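You operate a simulated robot arm through the tools that you are given. There is no shell and no other tool.

You run a simulated robot arm. Do the job below in one go: nothing can be reset, and whatever is moved stays where it is left.

Task
Wipe off the blue stain, then draw 150 mL from each jar: red-ring beaker under the blue tap.
Fine: the blue-ring beaker takes the other jar; taps shut; use the pad from the black shelf and put it back there. What is to be rubbed or washed off counts as gone when no trace of it is left.

The check looks at the end state, three seconds after you hand in, the way a careful person would. Anything else that was tipped, shoved, dropped, spilled or broken makes it a failure.

Robot
A 6-joint arm with a three-finger gripper, fixed in place. Base frame: the origin is at the foot of the arm, x ahead of it, y to its left, z up. Readings come in mm, degrees, newtons and seconds.
With the tool pointing down near the work surface it reaches from about 840 to 940 mm from the base axis. Its first joint turns from -166.0 to 166.0 degrees. Payload 4.89 kg.
Tool frame: the origin (TCP) lies between the finger pads and is the grasp point; the fingertips stand 30 mm ahead of it; z points along the fingers, y is the line along which they close. Largest opening 164 mm; the body of the gripper starts 125 mm behind the TCP.
Orientation is that of the tool frame in the base frame, as a unit quaternion [w, x, y, z]. With the fingers straight down and closing along the base's y, the tool's x points along the base's -x, its y along +y and its z along -z.

Tools
- The arm moves only by the tool step_arm. Its argument "deltas" is one flat list of numbers, 7 for each row, row after row: the shift along the base's x, y, z in units of 300 mm (1.0 is 300 mm), then the turn, a rotation vector about the base's x, y, z in units of 60 degrees (1.0 is 60 degrees), then the opening, from 0 (shut) to 1 (fully open). In form: [tx, ty, tz, ax, ay, az, fingers, tx, ty, tz, ax, ay, az, fingers, ...]. A call has 1 to 20 rows; each row is the pose to reach, as a shift and turn from the pose commanded when the call began. A call with a number of a shift or a turn outside -1 to 1 is refused whole. Rows are played at 5 a second. More than 50 mm and 8.6 degrees between two rows, or a gripper value outside its range, and nothing of the call is played. A pose out of reach is approached as far as the arm can. The call stops where the force on the tool passes 90 N (or 10 N more than at its start, if that is more) or the arm is blocked; 0.2 s more then pass. Each finger travels about 108 mm/s and halts on what it meets, pressing with about 21 N; the grip force reading is that of the motor and also rises with nothing between the fingers. The clock runs only during rows and for 0.2 s after the last one: add rows that repeat a pose to give the fingers time. It gives the time, the measured TCP pose, the force on the tool (base axes), the opening and the grip force at its end, in the units of the frame above (readings bear some noise), with the torque about the TCP (base axes, N m) and any sound that the robot's microphone picked up.
- Cameras (640 x 400 px; columns grow to the right, rows downward): "scene" is fixed at [51.8, 498.7, 1245.1]; the picture's right is [-0.46, -0.89, 0.00], its down [-0.43, 0.23, -0.87] and it looks along [0.77, -0.40, -0.49] (base axes); focal length 305 px, centre (320, 200). "wrist" rides on the gripper at [76, -2, -152] in the tool frame; the picture's right is [0.02, 1.00, 0.00], its down [-0.88, 0.02, -0.47] and it looks along [-0.47, 0.01, 0.88] (tool axes); focal length 247 px, centre (320, 200). There is no depth. A picture from a camera that has moved, and an enlarged one, comes with that camera's place and axes in the base frame and with its lens.
- capture(camera): a new picture of that camera. The clock stands still meanwhile.
- lift_body(by): slides the trunk up (or, below 0, down) by that many mm; the arm rides with it, the base frame stays. It gives what a move gives, with no picture.
- close_up(camera, box): a new picture of the part [left, top, right, bottom] of that camera's present view, enlarged. The clock stands still meanwhile.
- close_job(): hands the job in; it is judged then, once.

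Places have to be worked out from the pictures, the camera data and where the tool is seen. Open the gripper and draw the arm clear of the work before you hand the job in, unless the task says otherwise.

The tools are called after ">>>" as a command line: name --argument value ..., lists and objects as JSON in quotes. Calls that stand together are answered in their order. step_arm: Moves the arm, as the interface text tells. Its arguments: {"type":"object","properties":{"deltas":{"type":"array"}},"required":["deltas"]} The other tools are called the same way: lift_body (by) slides the trunk up or down; capture (camera) takes a picture; close_up (camera, box) takes an enlarged picture of a part of a camera's view; close_job () hands the job in.

At the start:

```text
t: 0.0
tcp_pos: [598.4, 306.7, 1094.0]
tool_rot: [0.0, 0.0, 1.0, 0.0]
wrist_force: [0.8, 0.0, 0.0]
moment: [0.01, 0.01, 0.0]
finger_gap: 164.2
grip_force: 0.1
trunk travel left (down, up): [-125.0, 265.0]
```

scene: 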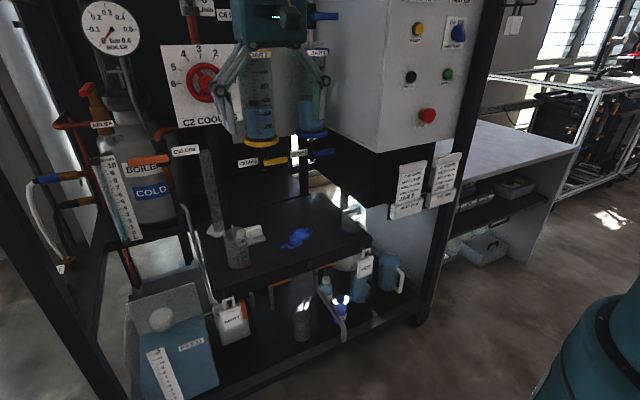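
wrist: 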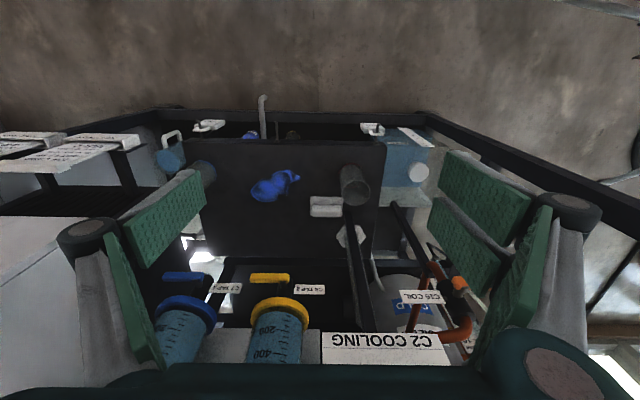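

I start by looking closer at the scene to identify the stain, pad, beakers, jars and taps.

>>> close_up --camera "scene" --box '[180, 180, 420, 330]'

>>> close_up --camera "scene" --box '[200, 0, 360, 180]'

>>> close_up --camera "wrist" --box '[140, 120, 460, 370]'

>>> close_up --camera "scene" --box '[220, 120, 360, 210]'

```text
2.67 times, centred on (300, 255) of scene
camera zoom: at [51.8, 498.7, 1245.1], right [-0.46, -0.89, 0.0], down [-0.43, 0.23, -0.87], along [0.77, -0.4, -0.49], focal length 813 px, centre (373, 53)
```

zoom: 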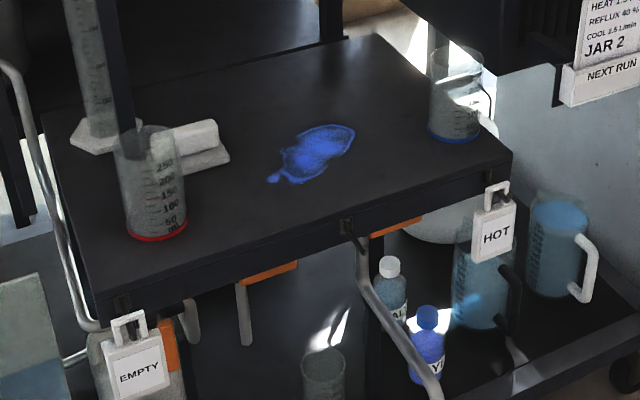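

```text
2.22 times, centred on (280, 90) of scene
camera zoom: at [51.8, 498.7, 1245.1], right [-0.46, -0.89, 0.0], down [-0.43, 0.23, -0.87], along [0.77, -0.4, -0.49], focal length 678 px, centre (409, 444)
```

zoom: 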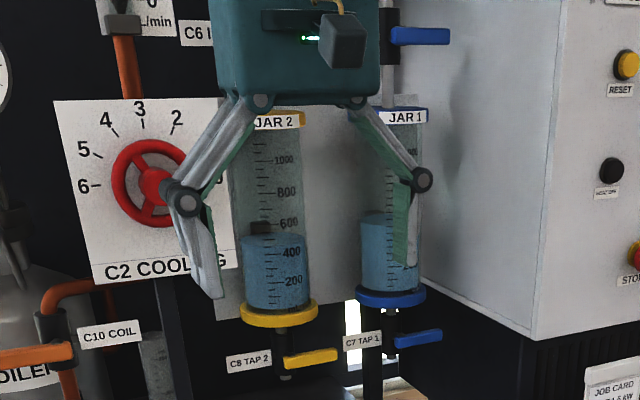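

```text
1.60 times, centred on (300, 245) of wrist
camera zoom: at [522.9, 305.5, 1246.6], right [-0.02, 1.0, 0.0], down [0.88, 0.02, 0.47], along [0.47, 0.01, -0.88], focal length 395 px, centre (352, 128)
```

zoom: 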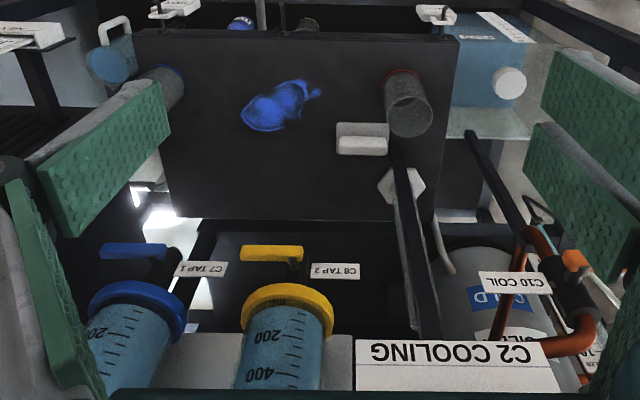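

```text
4.44 times, centred on (290, 165) of scene
camera zoom: at [51.8, 498.7, 1245.1], right [-0.46, -0.89, 0.0], down [-0.43, 0.23, -0.87], along [0.77, -0.4, -0.49], focal length 1355 px, centre (453, 356)
```

zoom: 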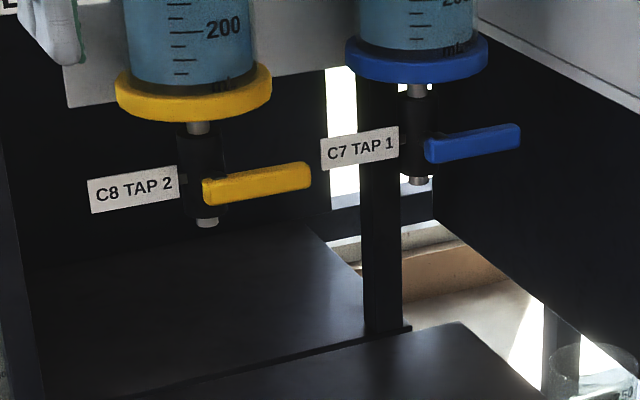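

The stain triangulates to about (808, 192, 645) on a black plate. I look at further parts of the views to find pads, shelves and what is under the taps.

>>> close_up --camera "scene" --box '[215, 190, 295, 280]'

>>> close_up --camera "scene" --box '[360, 150, 560, 290]'

>>> close_up --camera "scene" --box '[100, 250, 260, 400]'

>>> close_up --camera "scene" --box '[270, 230, 430, 350]'

>>> close_up --camera "wrist" --box '[140, 110, 300, 210]'

>>> close_up --camera "wrist" --box '[280, 110, 440, 260]'

>>> close_up --camera "wrist" --box '[130, 240, 350, 370]'

>>> close_up --camera "scene" --box '[20, 20, 240, 260]'

```text
4.44 times, centred on (255, 235) of scene
camera zoom: at [51.8, 498.7, 1245.1], right [-0.46, -0.89, 0.0], down [-0.43, 0.23, -0.87], along [0.77, -0.4, -0.49], focal length 1355 px, centre (609, 44)
```

zoom: 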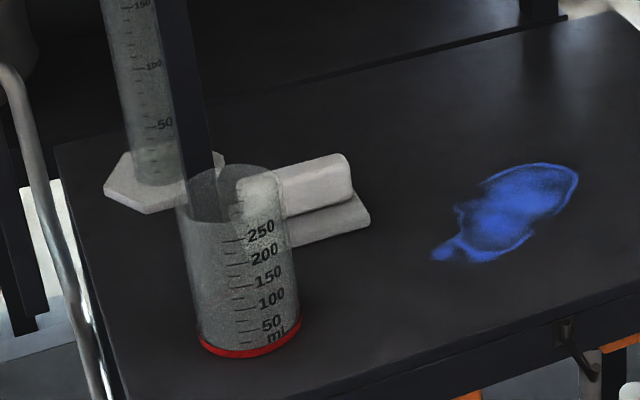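

```text
2.86 times, centred on (460, 220) of scene
camera zoom: at [51.8, 498.7, 1245.1], right [-0.46, -0.89, 0.0], down [-0.43, 0.23, -0.87], along [0.77, -0.4, -0.49], focal length 871 px, centre (-80, 143)
```

zoom: 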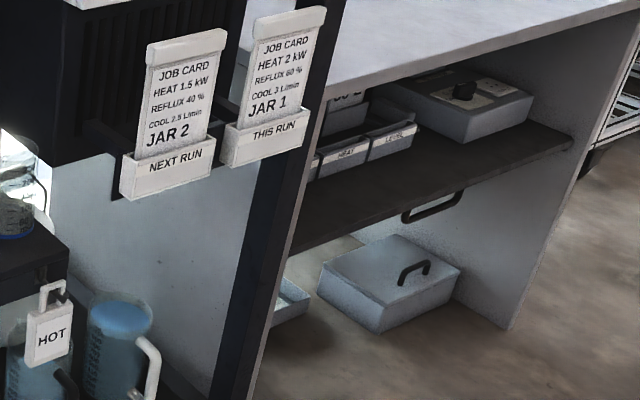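

```text
2.67 times, centred on (180, 325) of scene
camera zoom: at [51.8, 498.7, 1245.1], right [-0.46, -0.89, 0.0], down [-0.43, 0.23, -0.87], along [0.77, -0.4, -0.49], focal length 813 px, centre (693, -133)
```

zoom: 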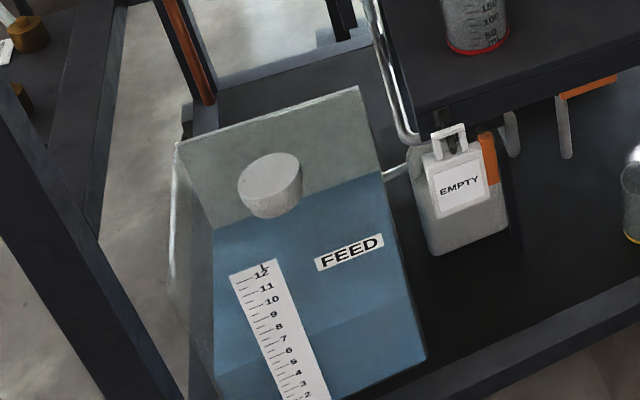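

```text
3.33 times, centred on (350, 290) of scene
camera zoom: at [51.8, 498.7, 1245.1], right [-0.46, -0.89, 0.0], down [-0.43, 0.23, -0.87], along [0.77, -0.4, -0.49], focal length 1017 px, centre (220, -100)
```

zoom: 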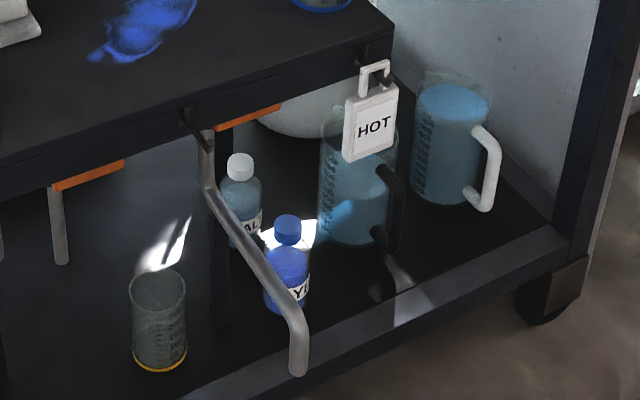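

```text
4.00 times, centred on (220, 160) of wrist
camera zoom: at [522.9, 305.5, 1246.6], right [-0.02, 1.0, 0.0], down [0.88, 0.02, 0.47], along [0.47, 0.01, -0.88], focal length 988 px, centre (720, 360)
```

zoom: 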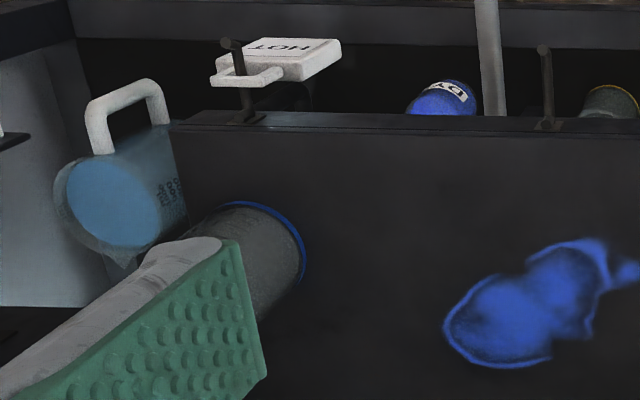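

```text
2.67 times, centred on (360, 185) of wrist
camera zoom: at [522.9, 305.5, 1246.6], right [-0.02, 1.0, 0.0], down [0.88, 0.02, 0.47], along [0.47, 0.01, -0.88], focal length 659 px, centre (213, 240)
```

zoom: 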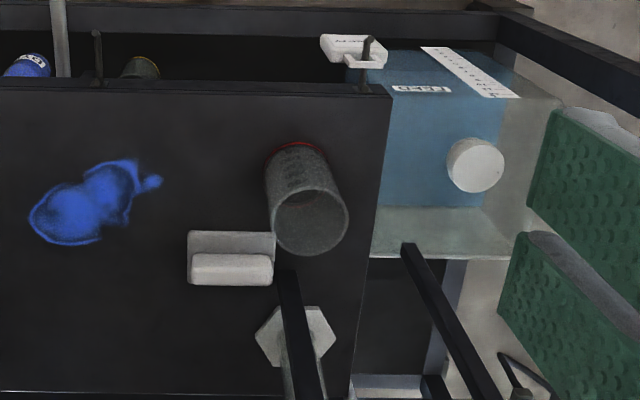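

```text
2.91 times, centred on (240, 305) of wrist
camera zoom: at [522.9, 305.5, 1246.6], right [-0.02, 1.0, 0.0], down [0.88, 0.02, 0.47], along [0.47, 0.01, -0.88], focal length 718 px, centre (553, -106)
```

zoom: 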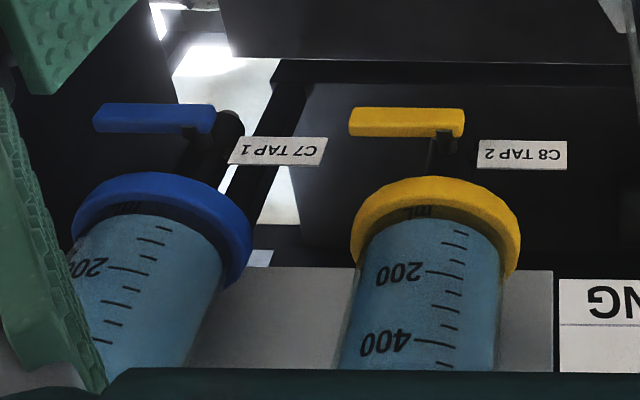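

```text
1.67 times, centred on (130, 140) of scene
camera zoom: at [51.8, 498.7, 1245.1], right [-0.46, -0.89, 0.0], down [-0.43, 0.23, -0.87], along [0.77, -0.4, -0.49], focal length 508 px, centre (637, 300)
```

zoom: 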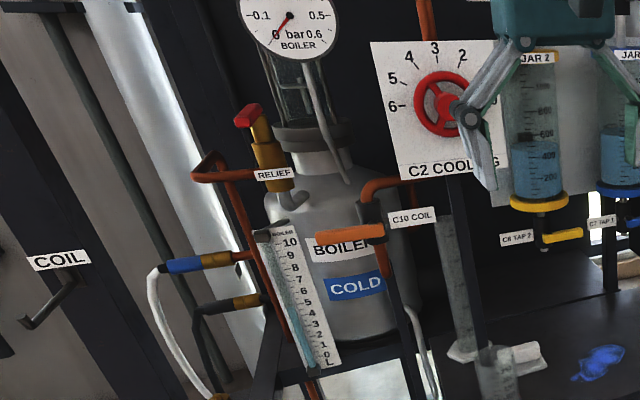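

The pad (white with a ridge) sits on the black plate at roughly (865, 331), the taps hang at x≈925 above the same plate (z≈645). I move closer with the wrist camera to see the pad, post and beaker better, staying well clear.

>>> step_arm --deltas '[0.05, 0.02, -0.12, 0, 0, 0, 1, 0.1, 0.04, -0.24, 0, 0, 0, 1, 0.15, 0.06, -0.36, 0, 0, 0, 1, 0.173, 0.08, -0.48, 0, 0, 0, 1, 0.173, 0.08, -0.48, 0, 0, 0, 1]'

```text
t: 1.2
tcp_pos: [649.0, 330.6, 948.6]
tool_rot: [0.0, 0.0, 1.0, 0.0]
wrist_force: [0.2, 0.4, -0.6]
moment: [-0.01, 0.02, -0.01]
finger_gap: 163.8
grip_force: 0.1
trunk travel left (down, up): [-125.0, 265.0]
```

The arm reached the pose. I take pictures from both cameras.

>>> capture --camera "wrist"

>>> capture --camera "scene"

>>> close_up --camera "wrist" --box '[260, 160, 420, 260]'

>>> close_up --camera "scene" --box '[180, 100, 360, 230]'

```text
taken
camera wrist: at [573.4, 330.1, 1101.1], right [-0.02, 1.0, 0.0], down [0.88, 0.02, 0.47], along [0.47, 0.01, -0.88], focal length 247 px, centre (320, 200)
```

wrist: 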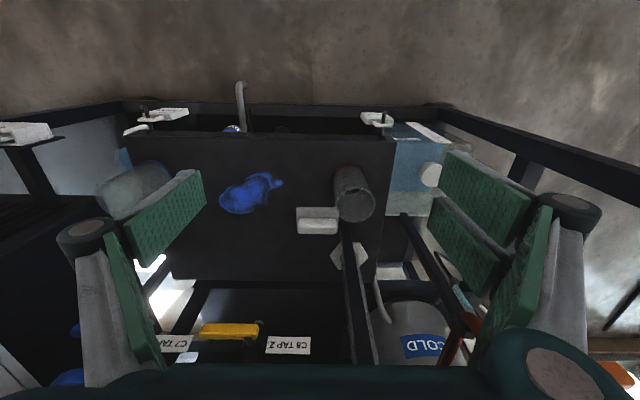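

```text
taken
```

scene: 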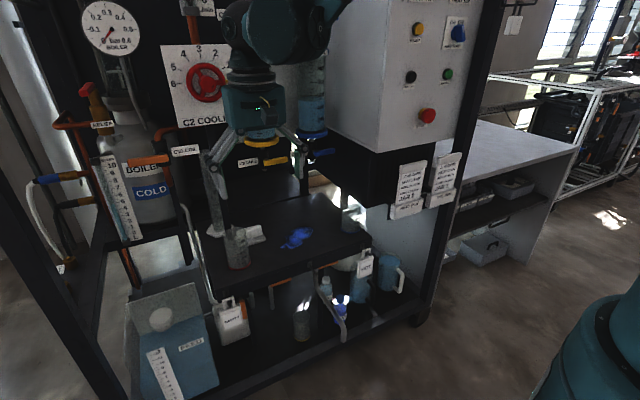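

```text
4.00 times, centred on (340, 210) of wrist
camera zoom: at [573.4, 330.1, 1101.1], right [-0.02, 1.0, 0.0], down [0.88, 0.02, 0.47], along [0.47, 0.01, -0.88], focal length 988 px, centre (240, 160)
```

zoom: 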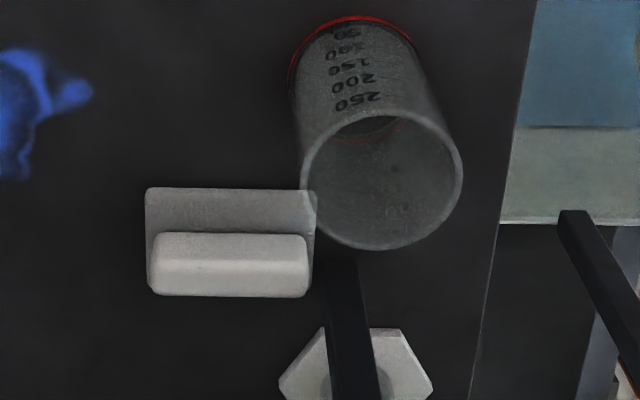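

```text
3.08 times, centred on (270, 165) of scene
camera zoom: at [51.8, 498.7, 1245.1], right [-0.46, -0.89, 0.0], down [-0.43, 0.23, -0.87], along [0.77, -0.4, -0.49], focal length 938 px, centre (474, 308)
```

zoom: 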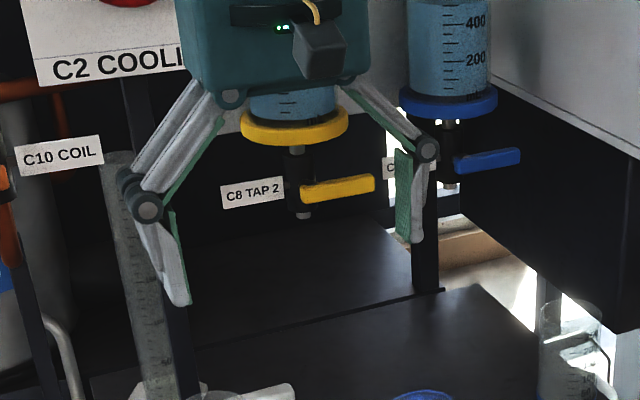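

The red-ring beaker stands at about (769, 392), pad handle runs along y at (863, 331), the jars overhang the back of the plate, so I'll work with the tool tilted 45° forward. I first tilt and move to a pre-grasp point before the red-ring beaker, checking reach.

>>> step_arm --deltas '[0.0195, 0.034, -0.0905, 0, -0.125, 0, 1, 0.039, 0.068, -0.181, 0, -0.25, 0, 1, 0.0583, 0.1017, -0.2717, 0, -0.375, 0, 1, 0.0778, 0.1355, -0.362, 0, -0.5, 0, 1, 0.0973, 0.1694, -0.4528, 0, -0.625, 0, 1, 0.1167, 0.2033, -0.5433, 0, -0.75, 0, 1, 0.1167, 0.2033, -0.5433, 0, -0.75, 0, 1]'

```text
t: 2.8
tcp_pos: [688.9, 396.0, 795.3]
tool_rot: [0.381, 0.001, 0.925, -0.001]
wrist_force: [0.0, -0.3, 0.1]
moment: [0.01, 0.04, 0.05]
finger_gap: 163.9
grip_force: 0.0
out of reach, approached as far as the arm can: row 6, 7
trunk travel left (down, up): [-125.0, 265.0]
```

The arm cannot get lower with the trunk at this height. I raise the tool by 110 mm and then lower the trunk by 125 mm so that the shelf comes into better reach.

>>> step_arm --deltas '[0, 0, 0.12, 0, 0, 0, 1, 0, 0, 0.24, 0, 0, 0, 1, 0, 0, 0.36, 0, 0, 0, 1, 0, 0, 0.4, 0, 0, 0, 1]'

>>> lift_body --by -125

```text
t: 3.8
tcp_pos: [690.5, 396.1, 915.3]
tool_rot: [0.383, 0.0, 0.924, 0.0]
wrist_force: [0.4, 1.0, -0.2]
moment: [-0.02, 0.01, -0.03]
finger_gap: 164.2
grip_force: 0.0
trunk travel left (down, up): [-125.0, 265.0]
```

```text
t: 5.3
tcp_pos: [688.4, 395.1, 791.2]
tool_rot: [0.383, 0.0, 0.924, -0.001]
wrist_force: [-0.2, 0.2, 0.1]
moment: [0.0, 0.0, 0.0]
finger_gap: 164.0
grip_force: 0.0
trunk travel left (down, up): [0.0, 390.0]
```

Trunk is down; TCP is at (688, 395, 791). I look from the wrist camera at the beaker ahead.

>>> capture --camera "wrist"

>>> capture --camera "scene"

```text
taken
camera wrist: at [529.1, 394.8, 843.5], right [-0.02, 1.0, -0.02], down [0.29, 0.02, 0.96], along [0.96, 0.01, -0.29], focal length 247 px, centre (320, 200)
```

wrist: 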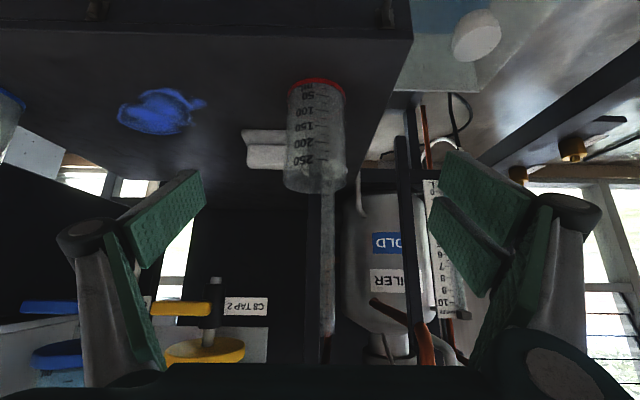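

```text
taken
```

scene: 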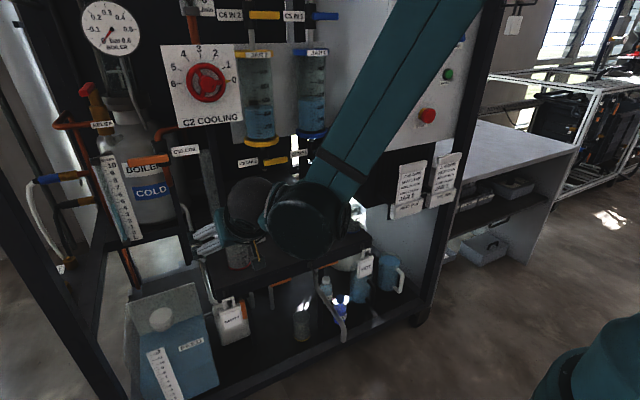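

The red-ring beaker reads at about (769, 391.5), Ø66, 106 tall. I move in along the tool axis with open fingers to straddle it.

>>> step_arm --deltas '[0.02, -0.012, -0.02, 0, 0, 0, 1, 0.1, -0.012, -0.11, 0, 0, 0, 1, 0.18, -0.012, -0.2, 0, 0, 0, 1, 0.235, -0.012, -0.26, 0, 0, 0, 1, 0.272, -0.012, -0.295, 0, 0, 0, 1, 0.272, -0.012, -0.295, 0, 0, 0, 1]'

>>> capture --camera "wrist"

>>> capture --camera "scene"

```text
t: 6.7
tcp_pos: [771.2, 391.6, 701.5]
tool_rot: [0.382, 0.001, 0.924, 0.0]
wrist_force: [-0.6, -0.3, 0.6]
moment: [0.02, 0.02, 0.02]
finger_gap: 164.0
grip_force: 0.0
trunk travel left (down, up): [0.0, 390.0]
```

```text
taken
camera wrist: at [611.2, 391.7, 754.6], right [-0.02, 1.0, -0.02], down [0.29, 0.02, 0.96], along [0.96, 0.01, -0.29], focal length 247 px, centre (320, 200)
```

wrist: 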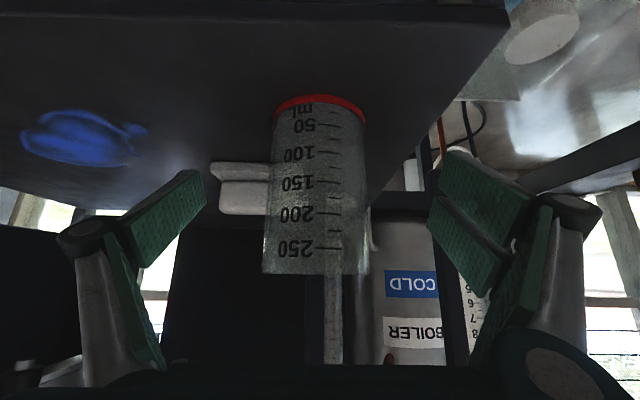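

```text
taken
```

scene: 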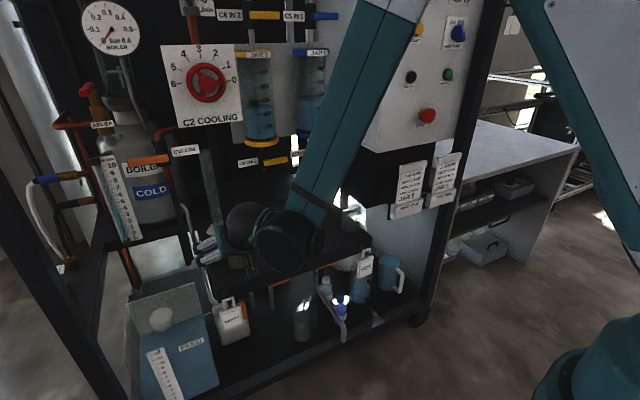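

The beaker sits centred between the fingers. I close the gripper on it, holding the pose.

>>> step_arm --deltas '[0, 0, 0, 0, 0, 0, 0.6, 0, 0, 0, 0, 0, 0, 0.35, 0, 0, 0, 0, 0, 0, 0.3, 0, 0, 0, 0, 0, 0, 0.3, 0, 0, 0, 0, 0, 0, 0.3, 0, 0, 0, 0, 0, 0, 0.3]'

>>> capture --camera "wrist"

```text
t: 8.1
tcp_pos: [771.9, 393.2, 701.2]
tool_rot: [0.383, 0.0, 0.924, 0.0]
wrist_force: [-0.1, 1.4, 0.7]
moment: [0.12, -0.01, -0.02]
finger_gap: 63.6
grip_force: 20.8
trunk travel left (down, up): [0.0, 390.0]
```

```text
taken
camera wrist: at [611.1, 391.7, 754.7], right [-0.02, 1.0, -0.02], down [0.29, 0.02, 0.96], along [0.96, 0.01, -0.29], focal length 247 px, centre (320, 200)
```

wrist: 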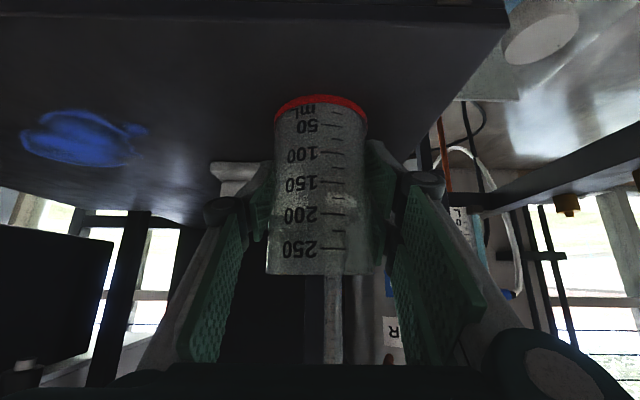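

The red-ring beaker is gripped (63.6 mm). Before carrying it to the right I need to know where the control box stands, so I look closer at that region.

>>> close_up --camera "scene" --box '[300, 100, 460, 220]'

>>> close_up --camera "wrist" --box '[0, 180, 220, 380]'

>>> close_up --camera "scene" --box '[170, 130, 350, 290]'

```text
3.33 times, centred on (380, 160) of scene
camera zoom: at [51.8, 498.7, 1245.1], right [-0.46, -0.89, 0.0], down [-0.43, 0.23, -0.87], along [0.77, -0.4, -0.49], focal length 1017 px, centre (120, 333)
```

zoom: 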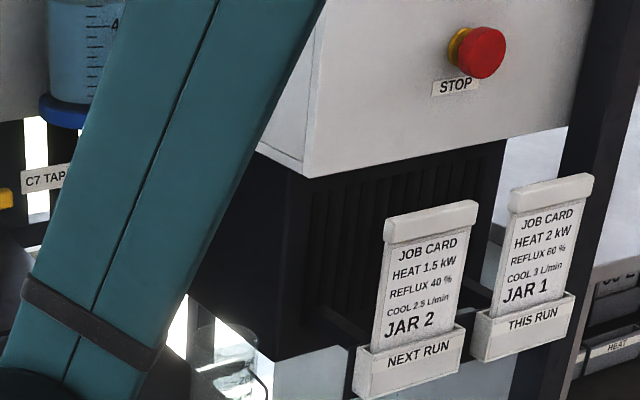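

```text
2.00 times, centred on (110, 280) of wrist
camera zoom: at [611.1, 391.7, 754.7], right [-0.02, 1.0, -0.02], down [0.29, 0.02, 0.96], along [0.96, 0.01, -0.29], focal length 494 px, centre (740, 40)
```

zoom: 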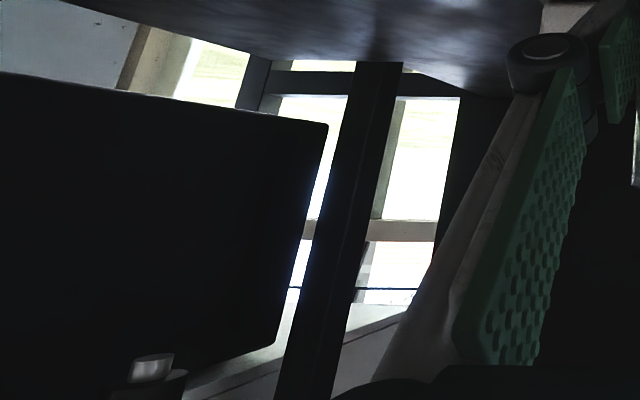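

```text
2.50 times, centred on (260, 210) of scene
camera zoom: at [51.8, 498.7, 1245.1], right [-0.46, -0.89, 0.0], down [-0.43, 0.23, -0.87], along [0.77, -0.4, -0.49], focal length 762 px, centre (470, 175)
```

zoom: 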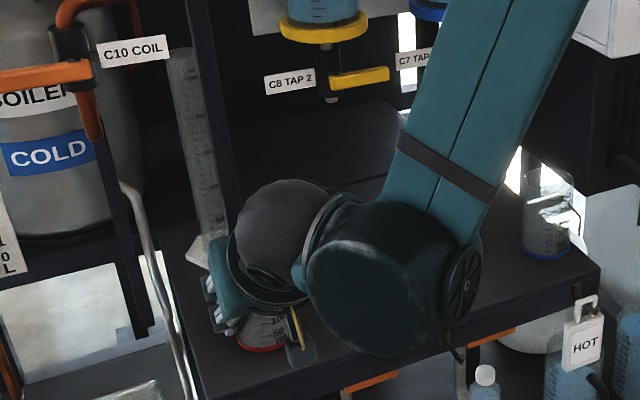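

The control box's left face is at y≈-70 and front at x≈765–800, so I'll yaw the tool -30° to keep the wrist away from it. I lift the beaker 25 mm and carry it along -y at x≈772 (clear of the pad), yawing as I go.

>>> step_arm --deltas '[0, 0, 0.04, 0, 0, 0, 0.3, 0, 0, 0.085, 0, 0, 0, 0.3, 0, -0.128, 0.085, 0, 0, -0.1, 0.3, 0, -0.256, 0.085, 0, 0, -0.2, 0.3, 0, -0.384, 0.085, 0, 0, -0.3, 0.3, 0, -0.512, 0.085, 0, 0, -0.4, 0.3, 0, -0.64, 0.085, 0, 0, -0.5, 0.3, 0, -0.64, 0.085, 0, 0, -0.5, 0.3]'

>>> capture --camera "wrist"

>>> capture --camera "scene"

```text
t: 9.9
tcp_pos: [773.4, 201.9, 727.4]
tool_rot: [0.37, 0.24, 0.892, -0.099]
wrist_force: [0.0, 0.0, -0.8]
moment: [0.0, -0.02, -0.02]
finger_gap: 63.8
grip_force: 21.3
trunk travel left (down, up): [0.0, 390.0]
```

```text
taken
camera wrist: at [633.7, 282.3, 780.7], right [0.49, 0.87, -0.02], down [0.26, -0.13, 0.96], along [0.83, -0.47, -0.29], focal length 247 px, centre (320, 200)
```

wrist: 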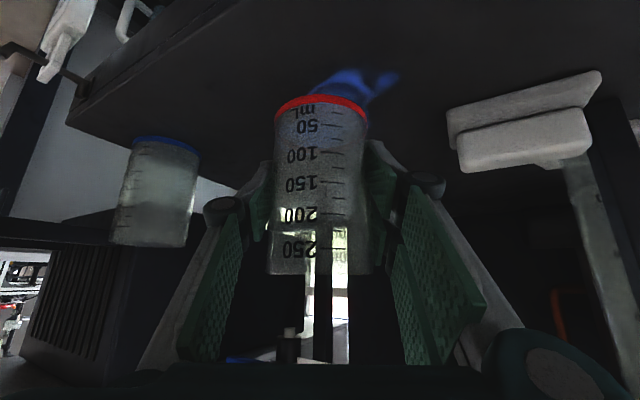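

```text
taken
```

scene: 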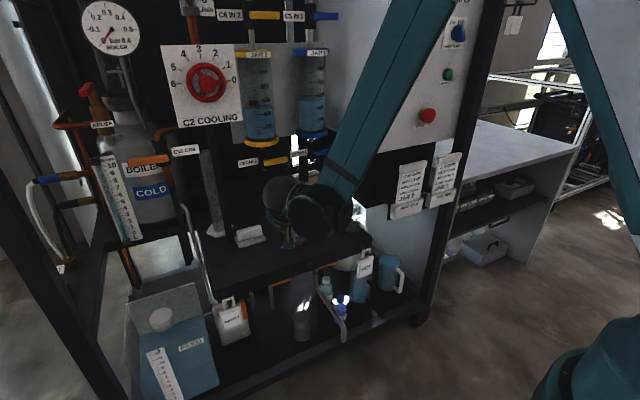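

The path so far is clean; the blue spout triangulates to about (922, 77, 850). I carry the beaker under it at the same height, then check.

>>> step_arm --deltas '[0.0855, -0.102, 0, 0, 0, 0, 0.3, 0.171, -0.204, 0, 0, 0, 0, 0.3, 0.2567, -0.3067, 0, 0, 0, 0, 0.3, 0.38, -0.363, 0, 0, 0, 0, 0.3, 0.497, -0.418, 0, 0, 0, 0, 0.3, 0.497, -0.418, 0, 0, 0, 0, 0.3]'

>>> capture --camera "wrist"

>>> capture --camera "scene"

>>> close_up --camera "scene" --box '[230, 110, 390, 250]'

```text
t: 11.3
tcp_pos: [919.5, 73.1, 725.9]
tool_rot: [0.37, 0.239, 0.892, -0.099]
wrist_force: [-0.8, 0.3, 0.2]
moment: [-0.05, -0.03, -0.01]
finger_gap: 63.7
grip_force: 21.2
trunk travel left (down, up): [0.0, 390.0]
```

```text
taken
camera wrist: at [780.0, 153.7, 780.2], right [0.49, 0.87, -0.02], down [0.26, -0.13, 0.96], along [0.83, -0.47, -0.29], focal length 247 px, centre (320, 200)
```

wrist: 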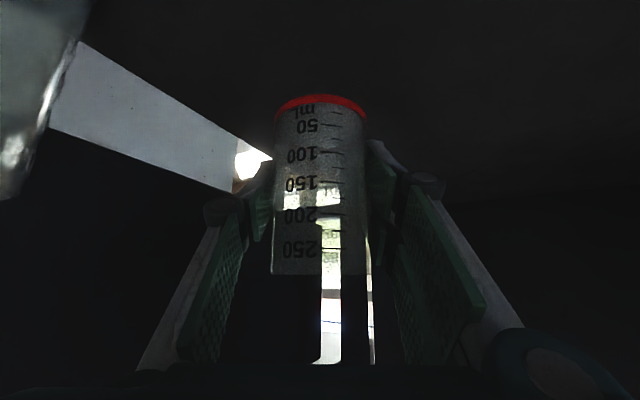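

```text
taken
```

scene: 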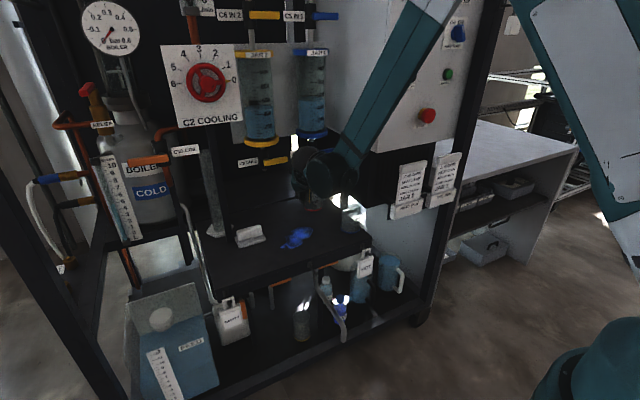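

```text
2.86 times, centred on (310, 180) of scene
camera zoom: at [51.8, 498.7, 1245.1], right [-0.46, -0.89, 0.0], down [-0.43, 0.23, -0.87], along [0.77, -0.4, -0.49], focal length 871 px, centre (349, 257)
```

zoom: 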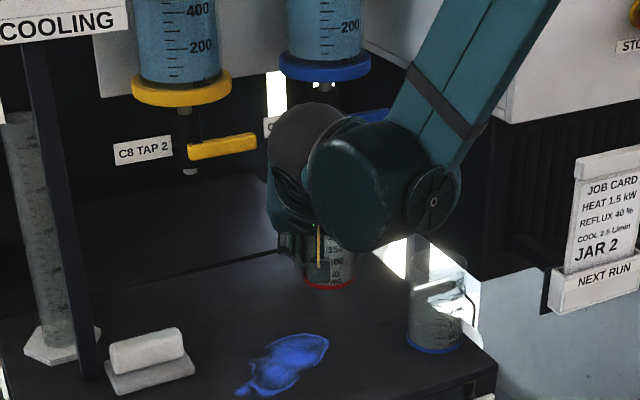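

The beaker hangs just under the blue valve; I shift it 4 mm in x and 3 mm in y and lower it to just above the plate.

>>> step_arm --deltas '[0.013, 0.01, 0, 0, 0, 0, 0.3, 0.013, 0.01, -0.03, 0, 0, 0, 0.3, 0.013, 0.01, -0.06, 0, 0, 0, 0.3, 0.013, 0.01, -0.076, 0, 0, 0, 0.3, 0.013, 0.01, -0.08, 0, 0, 0, 0.3, 0.013, 0.01, -0.08, 0, 0, 0, 0.3]'

```text
t: 12.7
tcp_pos: [924.1, 77.4, 702.8]
tool_rot: [0.369, 0.239, 0.893, -0.099]
wrist_force: [0.3, 0.7, -0.4]
moment: [0.01, -0.01, 0.02]
finger_gap: 63.6
grip_force: 21.0
trunk travel left (down, up): [0.0, 390.0]
```

No contact yet at 702.8; I lower another 2 mm.

>>> step_arm --deltas '[0, 0, -0.004, 0, 0, 0, 0.3, 0, 0, -0.007, 0, 0, 0, 0.3, 0, 0, -0.007, 0, 0, 0, 0.3]'

```text
t: 13.5
tcp_pos: [923.7, 77.7, 700.6]
tool_rot: [0.369, 0.239, 0.893, -0.099]
wrist_force: [0.9, -1.0, 13.3]
moment: [0.27, -0.22, 0.0]
finger_gap: 63.7
grip_force: 21.0
trunk travel left (down, up): [0.0, 390.0]
```

Contact (13 N): the beaker stands on the plate. I ease up slightly, open moderately and draw back along the tool axis.

>>> step_arm --deltas '[0, 0, 0.003, 0, 0, 0, 0.32, 0, 0, 0.003, 0, 0, 0, 0.42, 0, 0, 0.003, 0, 0, 0, 0.55, 0, 0, 0.003, 0, 0, 0, 0.6, 0, 0, 0.003, 0, 0, 0, 0.6, -0.05, 0.029, 0.058, 0, 0, 0, 0.6, -0.11, 0.064, 0.127, 0, 0, 0, 0.6, -0.19, 0.11, 0.219, 0, 0, 0, 0.6, -0.27, 0.156, 0.312, 0, 0, 0, 0.6, -0.36, 0.207, 0.4, 0, 0, 0, 0.6]'

>>> capture --camera "scene"

>>> capture --camera "wrist"

```text
t: 15.7
tcp_pos: [816.0, 138.2, 822.0]
tool_rot: [0.369, 0.24, 0.893, -0.099]
wrist_force: [2.8, 0.2, -0.7]
moment: [-0.13, 0.09, -0.13]
finger_gap: 98.7
grip_force: 0.0
trunk travel left (down, up): [0.0, 390.0]
```

```text
taken
```

scene: 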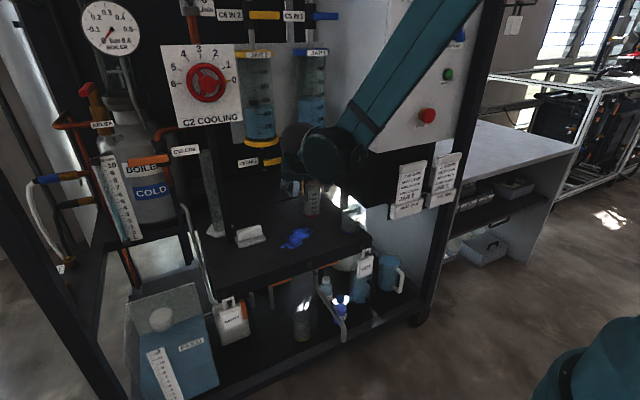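

```text
taken
camera wrist: at [676.6, 219.9, 875.4], right [0.49, 0.87, -0.02], down [0.26, -0.13, 0.96], along [0.83, -0.47, -0.29], focal length 247 px, centre (320, 200)
```

wrist: 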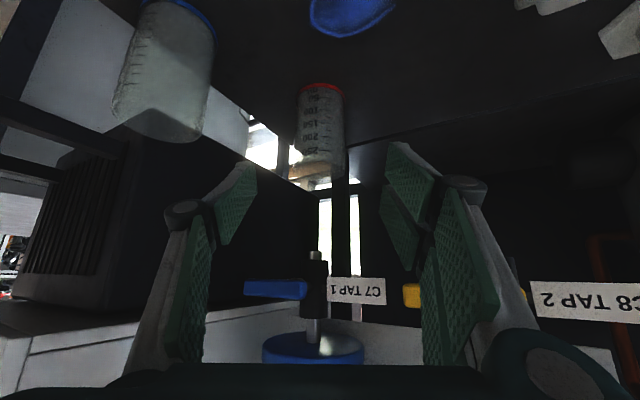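

The red-ring beaker stands upright under the blue spout (lateral offset only a few mm). Now I go to a viewpoint facing the pad with yaw back at 0 to measure the pad and the post beside it.

>>> step_arm --deltas '[-0.044, 0.129, -0.015, 0, 0, 0.1, 0.7, -0.088, 0.257, -0.03, 0, 0, 0.2, 0.7, -0.132, 0.386, -0.044, 0, 0, 0.3, 0.7, -0.176, 0.515, -0.059, 0, 0, 0.4, 0.7, -0.22, 0.643, -0.073, 0, 0, 0.5, 0.7, -0.22, 0.643, -0.073, 0, 0, 0.5, 0.7]'

>>> capture --camera "wrist"

>>> close_up --camera "wrist" --box '[240, 60, 440, 200]'

>>> close_up --camera "scene" --box '[190, 200, 350, 290]'

```text
t: 17.1
tcp_pos: [749.1, 333.6, 801.1]
tool_rot: [0.383, -0.001, 0.924, 0.001]
wrist_force: [0.0, -1.5, 0.2]
moment: [0.05, 0.02, 0.08]
finger_gap: 115.0
grip_force: 0.2
trunk travel left (down, up): [0.0, 390.0]
```

```text
taken
camera wrist: at [587.7, 332.8, 854.0], right [-0.02, 1.0, -0.02], down [0.29, 0.02, 0.96], along [0.96, 0.01, -0.29], focal length 247 px, centre (320, 200)
```

wrist: 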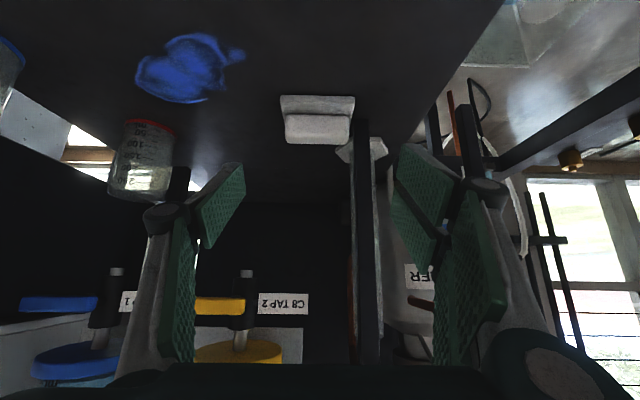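

```text
2.86 times, centred on (340, 130) of wrist
camera zoom: at [587.7, 332.8, 854.0], right [-0.02, 1.0, -0.02], down [0.29, 0.02, 0.96], along [0.96, 0.01, -0.29], focal length 706 px, centre (263, 400)
```

zoom: 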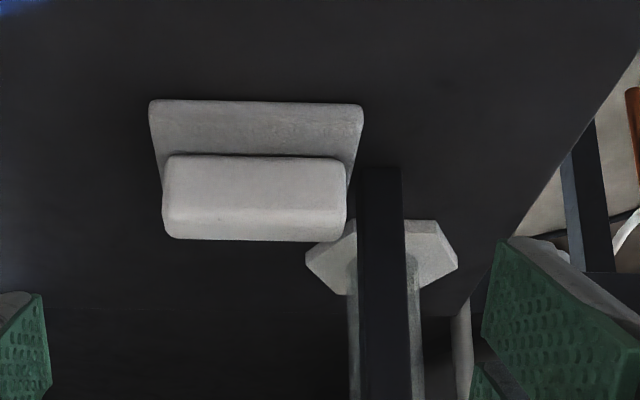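

```text
4.00 times, centred on (270, 245) of scene
camera zoom: at [51.8, 498.7, 1245.1], right [-0.46, -0.89, 0.0], down [-0.43, 0.23, -0.87], along [0.77, -0.4, -0.49], focal length 1220 px, centre (520, 20)
```

zoom: 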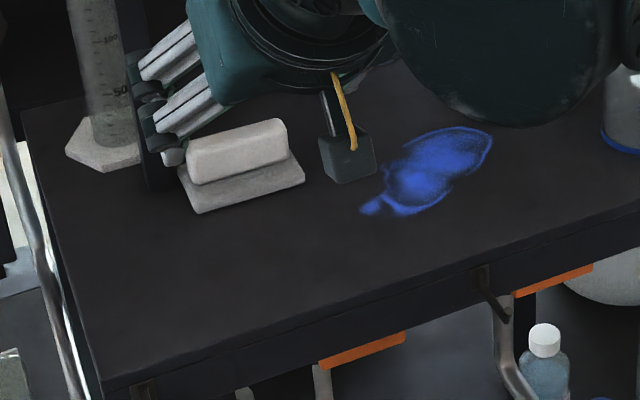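

The pad's base spans x 837–898, y 286–375, handle y 289–372 and z up to ~686; the post's front face is at x≈878–885, y 380–400, only 8 mm from the handle end. I go to a pre-grasp pose at 30° tilt, planning to hold the front part of the handle's ends so the finger stays ahead of the post.

>>> step_arm --deltas '[0.062, -0.003, -0.045, 0, 0.083, 0, 0.58, 0.124, -0.006, -0.09, 0, 0.167, 0, 0.58, 0.186, -0.0093, -0.134, 0, 0.25, 0, 0.57, 0.186, -0.0093, -0.134, 0, 0.25, 0, 0.57]'

>>> capture --camera "wrist"

>>> close_up --camera "scene" --box '[180, 160, 340, 270]'

```text
t: 18.1
tcp_pos: [804.7, 330.5, 760.3]
tool_rot: [0.258, 0.0, 0.966, 0.001]
wrist_force: [-0.4, 0.3, 0.2]
moment: [0.0, -0.01, 0.02]
finger_gap: 93.6
grip_force: 0.1
trunk travel left (down, up): [0.0, 390.0]
```

```text
taken
camera wrist: at [663.9, 329.4, 853.7], right [-0.02, 1.0, -0.01], down [0.53, 0.02, 0.85], along [0.85, 0.01, -0.53], focal length 247 px, centre (320, 200)
```

wrist: 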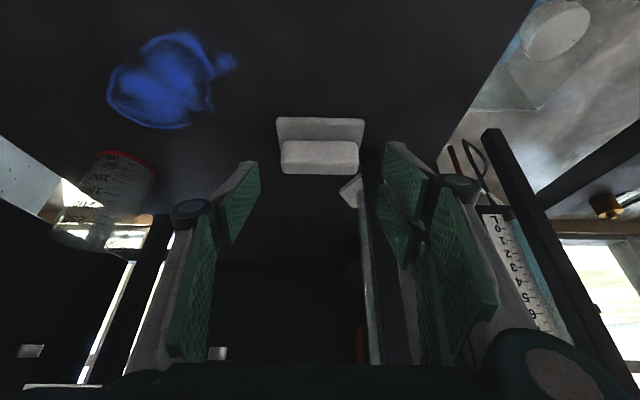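

```text
3.64 times, centred on (260, 215) of scene
camera zoom: at [51.8, 498.7, 1245.1], right [-0.46, -0.89, 0.0], down [-0.43, 0.23, -0.87], along [0.77, -0.4, -0.49], focal length 1109 px, centre (538, 146)
```

zoom: 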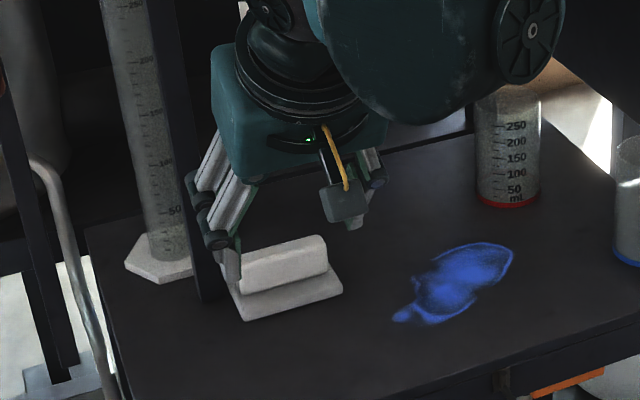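

Hinges and fingers stay ahead of the post in x at the planned grasp. I advance along the tool axis to (844, 331, 694) and check.

>>> step_arm --deltas '[0.04, 0.001, -0.07, 0, 0, 0, 0.57, 0.08, 0.001, -0.14, 0, 0, 0, 0.57, 0.115, 0.001, -0.195, 0, 0, 0, 0.57, 0.13, 0.001, -0.22, 0, 0, 0, 0.57, 0.13, 0.001, -0.22, 0, 0, 0, 0.57]'

>>> capture --camera "wrist"

>>> close_up --camera "scene" --box '[190, 180, 310, 280]'

```text
t: 19.3
tcp_pos: [843.0, 330.8, 692.1]
tool_rot: [0.259, 0.0, 0.966, 0.001]
wrist_force: [0.0, -0.8, 1.0]
moment: [-0.01, -0.02, 0.01]
finger_gap: 93.4
grip_force: 0.1
trunk travel left (down, up): [0.0, 390.0]
```

```text
taken
camera wrist: at [703.6, 329.2, 786.3], right [-0.02, 1.0, -0.01], down [0.53, 0.02, 0.85], along [0.85, 0.01, -0.53], focal length 247 px, centre (320, 200)
```

wrist: 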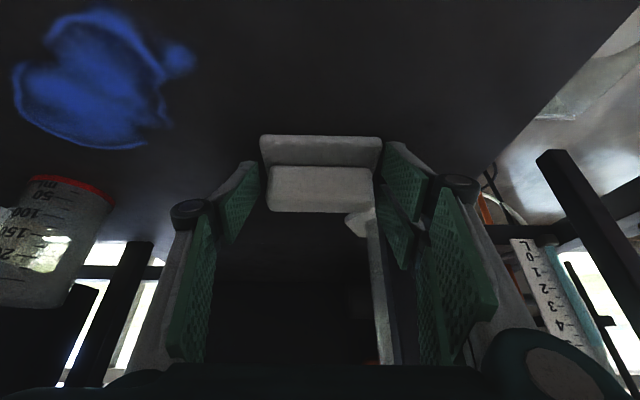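

```text
4.00 times, centred on (250, 230) of scene
camera zoom: at [51.8, 498.7, 1245.1], right [-0.46, -0.89, 0.0], down [-0.43, 0.23, -0.87], along [0.77, -0.4, -0.49], focal length 1220 px, centre (600, 80)
```

zoom: 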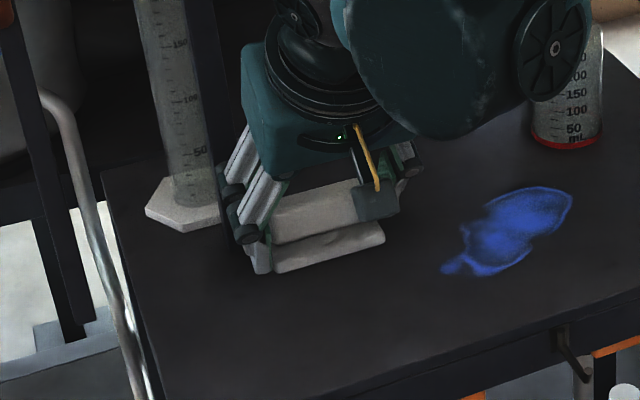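

Fingers straddle the handle with no contact. I close on it.

>>> step_arm --deltas '[0, 0, 0, 0, 0, 0, 0.5, 0, 0, 0, 0, 0, 0, 0.42, 0, 0, 0, 0, 0, 0, 0.4, 0, 0, 0, 0, 0, 0, 0.4, 0, 0, 0, 0, 0, 0, 0.4]'

>>> capture --camera "wrist"

```text
t: 20.5
tcp_pos: [844.2, 329.7, 693.3]
tool_rot: [0.259, 0.0, 0.966, 0.0]
wrist_force: [0.8, 0.1, -0.1]
moment: [0.04, 0.0, -0.04]
finger_gap: 84.0
grip_force: 20.8
trunk travel left (down, up): [0.0, 390.0]
```

```text
taken
camera wrist: at [703.5, 329.2, 786.3], right [-0.02, 1.0, -0.01], down [0.53, 0.02, 0.85], along [0.85, 0.01, -0.53], focal length 247 px, centre (320, 200)
```

wrist: 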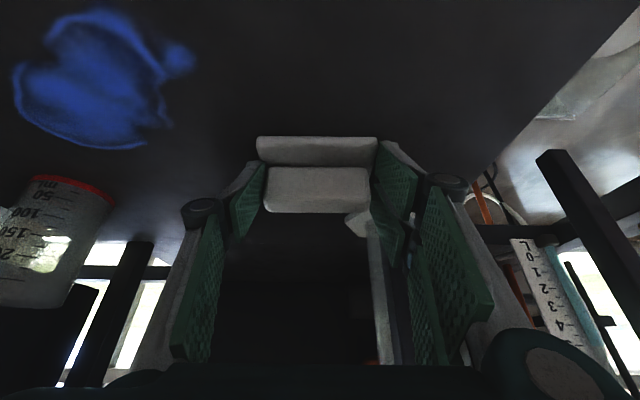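

Pad handle is held (84 mm). I lift 12 mm and bring it back and over to the near end of the stain.

>>> step_arm --deltas '[0, 0, 0.02, 0, 0, 0, 0.4, 0, 0, 0.04, 0, 0, 0, 0.4, -0.1, 0, 0.04, 0, 0, 0, 0.4, -0.2, -0.05, 0.04, 0, 0, 0, 0.4, -0.26, -0.15, 0.04, 0, 0, 0, 0.4, -0.265, -0.21, 0.04, 0, 0, 0, 0.4, -0.265, -0.21, 0.04, 0, 0, 0, 0.4]'

>>> capture --camera "wrist"

>>> close_up --camera "scene" --box '[190, 170, 370, 290]'

```text
t: 22.1
tcp_pos: [763.9, 267.7, 706.2]
tool_rot: [0.258, 0.0, 0.966, -0.001]
wrist_force: [-0.4, -0.5, -0.6]
moment: [0.0, -0.03, -0.02]
finger_gap: 83.9
grip_force: 21.1
trunk travel left (down, up): [0.0, 390.0]
```

```text
taken
camera wrist: at [623.6, 267.5, 798.8], right [-0.02, 1.0, -0.01], down [0.53, 0.02, 0.85], along [0.85, 0.01, -0.53], focal length 247 px, centre (320, 200)
```

wrist: 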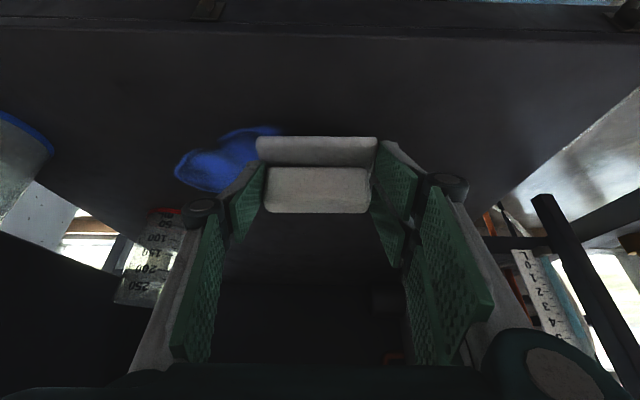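

```text
3.33 times, centred on (280, 230) of scene
camera zoom: at [51.8, 498.7, 1245.1], right [-0.46, -0.89, 0.0], down [-0.43, 0.23, -0.87], along [0.77, -0.4, -0.49], focal length 1017 px, centre (453, 100)
```

zoom: 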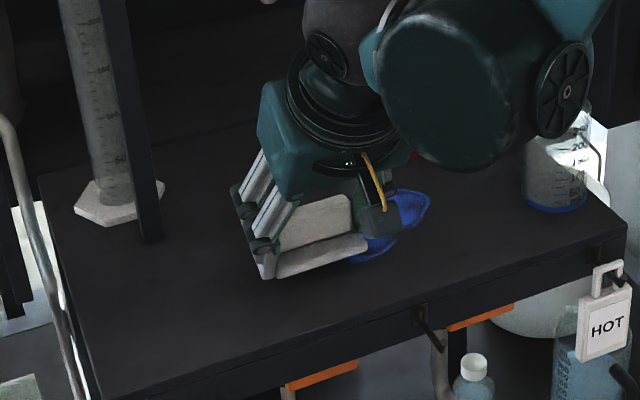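

The stain spans x≈757–855, y≈115–262, so I'll wipe in three overlapping lanes. First I set the pad down at the start of the nearest lane with light pressure and read the force.

>>> step_arm --deltas '[-0.02, 0.005, 0, 0, 0, 0, 0.4, -0.02, 0.005, -0.03, 0, 0, 0, 0.4, -0.02, 0.005, -0.043, 0, 0, 0, 0.4, -0.02, 0.005, -0.047, 0, 0, 0, 0.4, -0.02, 0.005, -0.047, 0, 0, 0, 0.4]'

```text
t: 23.3
tcp_pos: [759.8, 268.9, 691.8]
tool_rot: [0.26, 0.0, 0.966, 0.0]
wrist_force: [2.5, 7.4, 32.9]
moment: [0.06, -0.13, 0.07]
finger_gap: 83.8
grip_force: 20.9
trunk travel left (down, up): [0.0, 390.0]
```

Contact with 33 N; I ease up 1.2 mm and stroke along -y across the stain.

>>> step_arm --deltas '[0, 0, 0.004, 0, 0, 0, 0.4, 0, -0.068, 0.004, 0, 0, 0, 0.4, 0, -0.136, 0.004, 0, 0, 0, 0.4, 0, -0.204, 0.004, 0, 0, 0, 0.4, 0, -0.272, 0.004, 0, 0, 0, 0.4, 0, -0.34, 0.004, 0, 0, 0, 0.4, 0, -0.408, 0.004, 0, 0, 0, 0.4, 0, -0.476, 0.004, 0, 0, 0, 0.4, 0, -0.53, 0.004, 0, 0, 0, 0.4, 0, -0.53, 0.004, 0, 0, 0, 0.4]'

>>> capture --camera "wrist"

>>> close_up --camera "scene" --box '[210, 170, 390, 290]'

```text
t: 25.5
tcp_pos: [758.1, 110.0, 692.5]
tool_rot: [0.259, 0.0, 0.966, 0.001]
wrist_force: [0.6, 2.0, 12.4]
moment: [-0.23, 0.02, -0.02]
finger_gap: 83.8
grip_force: 21.2
trunk travel left (down, up): [0.0, 390.0]
```

```text
taken
camera wrist: at [617.3, 109.1, 784.9], right [-0.02, 1.0, -0.01], down [0.53, 0.02, 0.85], along [0.85, 0.01, -0.53], focal length 247 px, centre (320, 200)
```

wrist: 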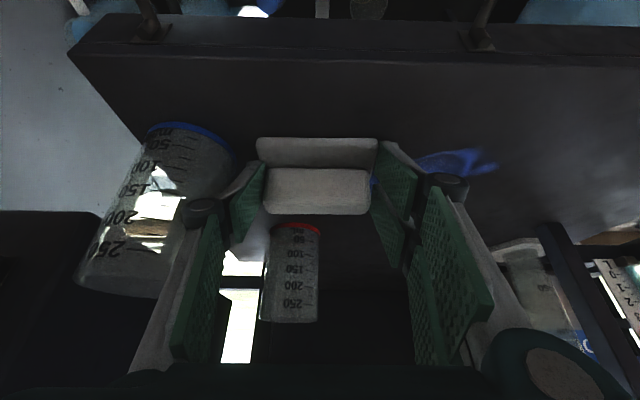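

```text
3.33 times, centred on (300, 230) of scene
camera zoom: at [51.8, 498.7, 1245.1], right [-0.46, -0.89, 0.0], down [-0.43, 0.23, -0.87], along [0.77, -0.4, -0.49], focal length 1017 px, centre (387, 100)
```

zoom: 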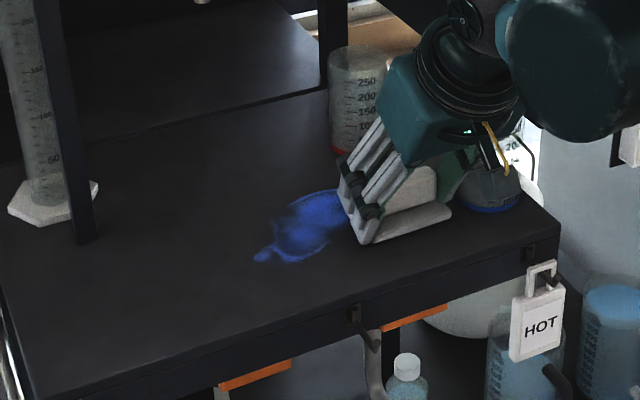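

The gripper's -y hinge is close to the blue-ring beaker; I look closely before moving further.

>>> close_up --camera "wrist" --box '[60, 100, 280, 320]'

>>> close_up --camera "scene" --box '[300, 180, 400, 250]'

```text
1.82 times, centred on (170, 210) of wrist
camera zoom: at [617.3, 109.1, 784.9], right [-0.02, 1.0, -0.01], down [0.53, 0.02, 0.85], along [0.85, 0.01, -0.53], focal length 449 px, centre (593, 182)
```

zoom: 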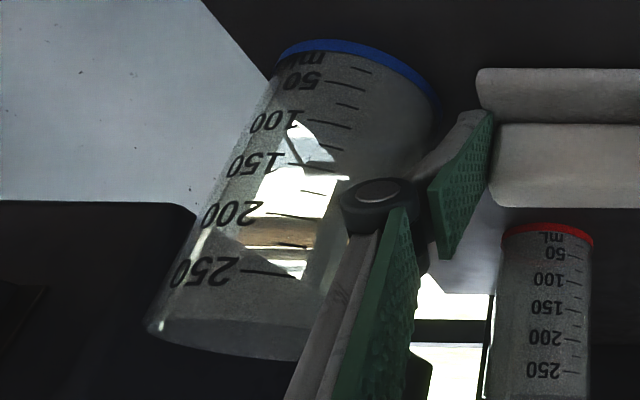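

```text
5.71 times, centred on (350, 215) of scene
camera zoom: at [51.8, 498.7, 1245.1], right [-0.46, -0.89, 0.0], down [-0.43, 0.23, -0.87], along [0.77, -0.4, -0.49], focal length 1743 px, centre (149, 114)
```

zoom: 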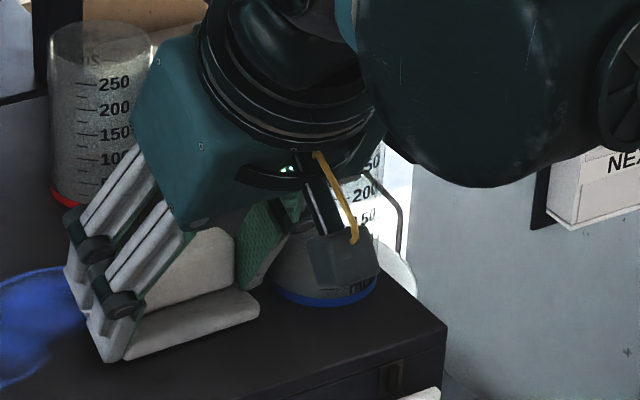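

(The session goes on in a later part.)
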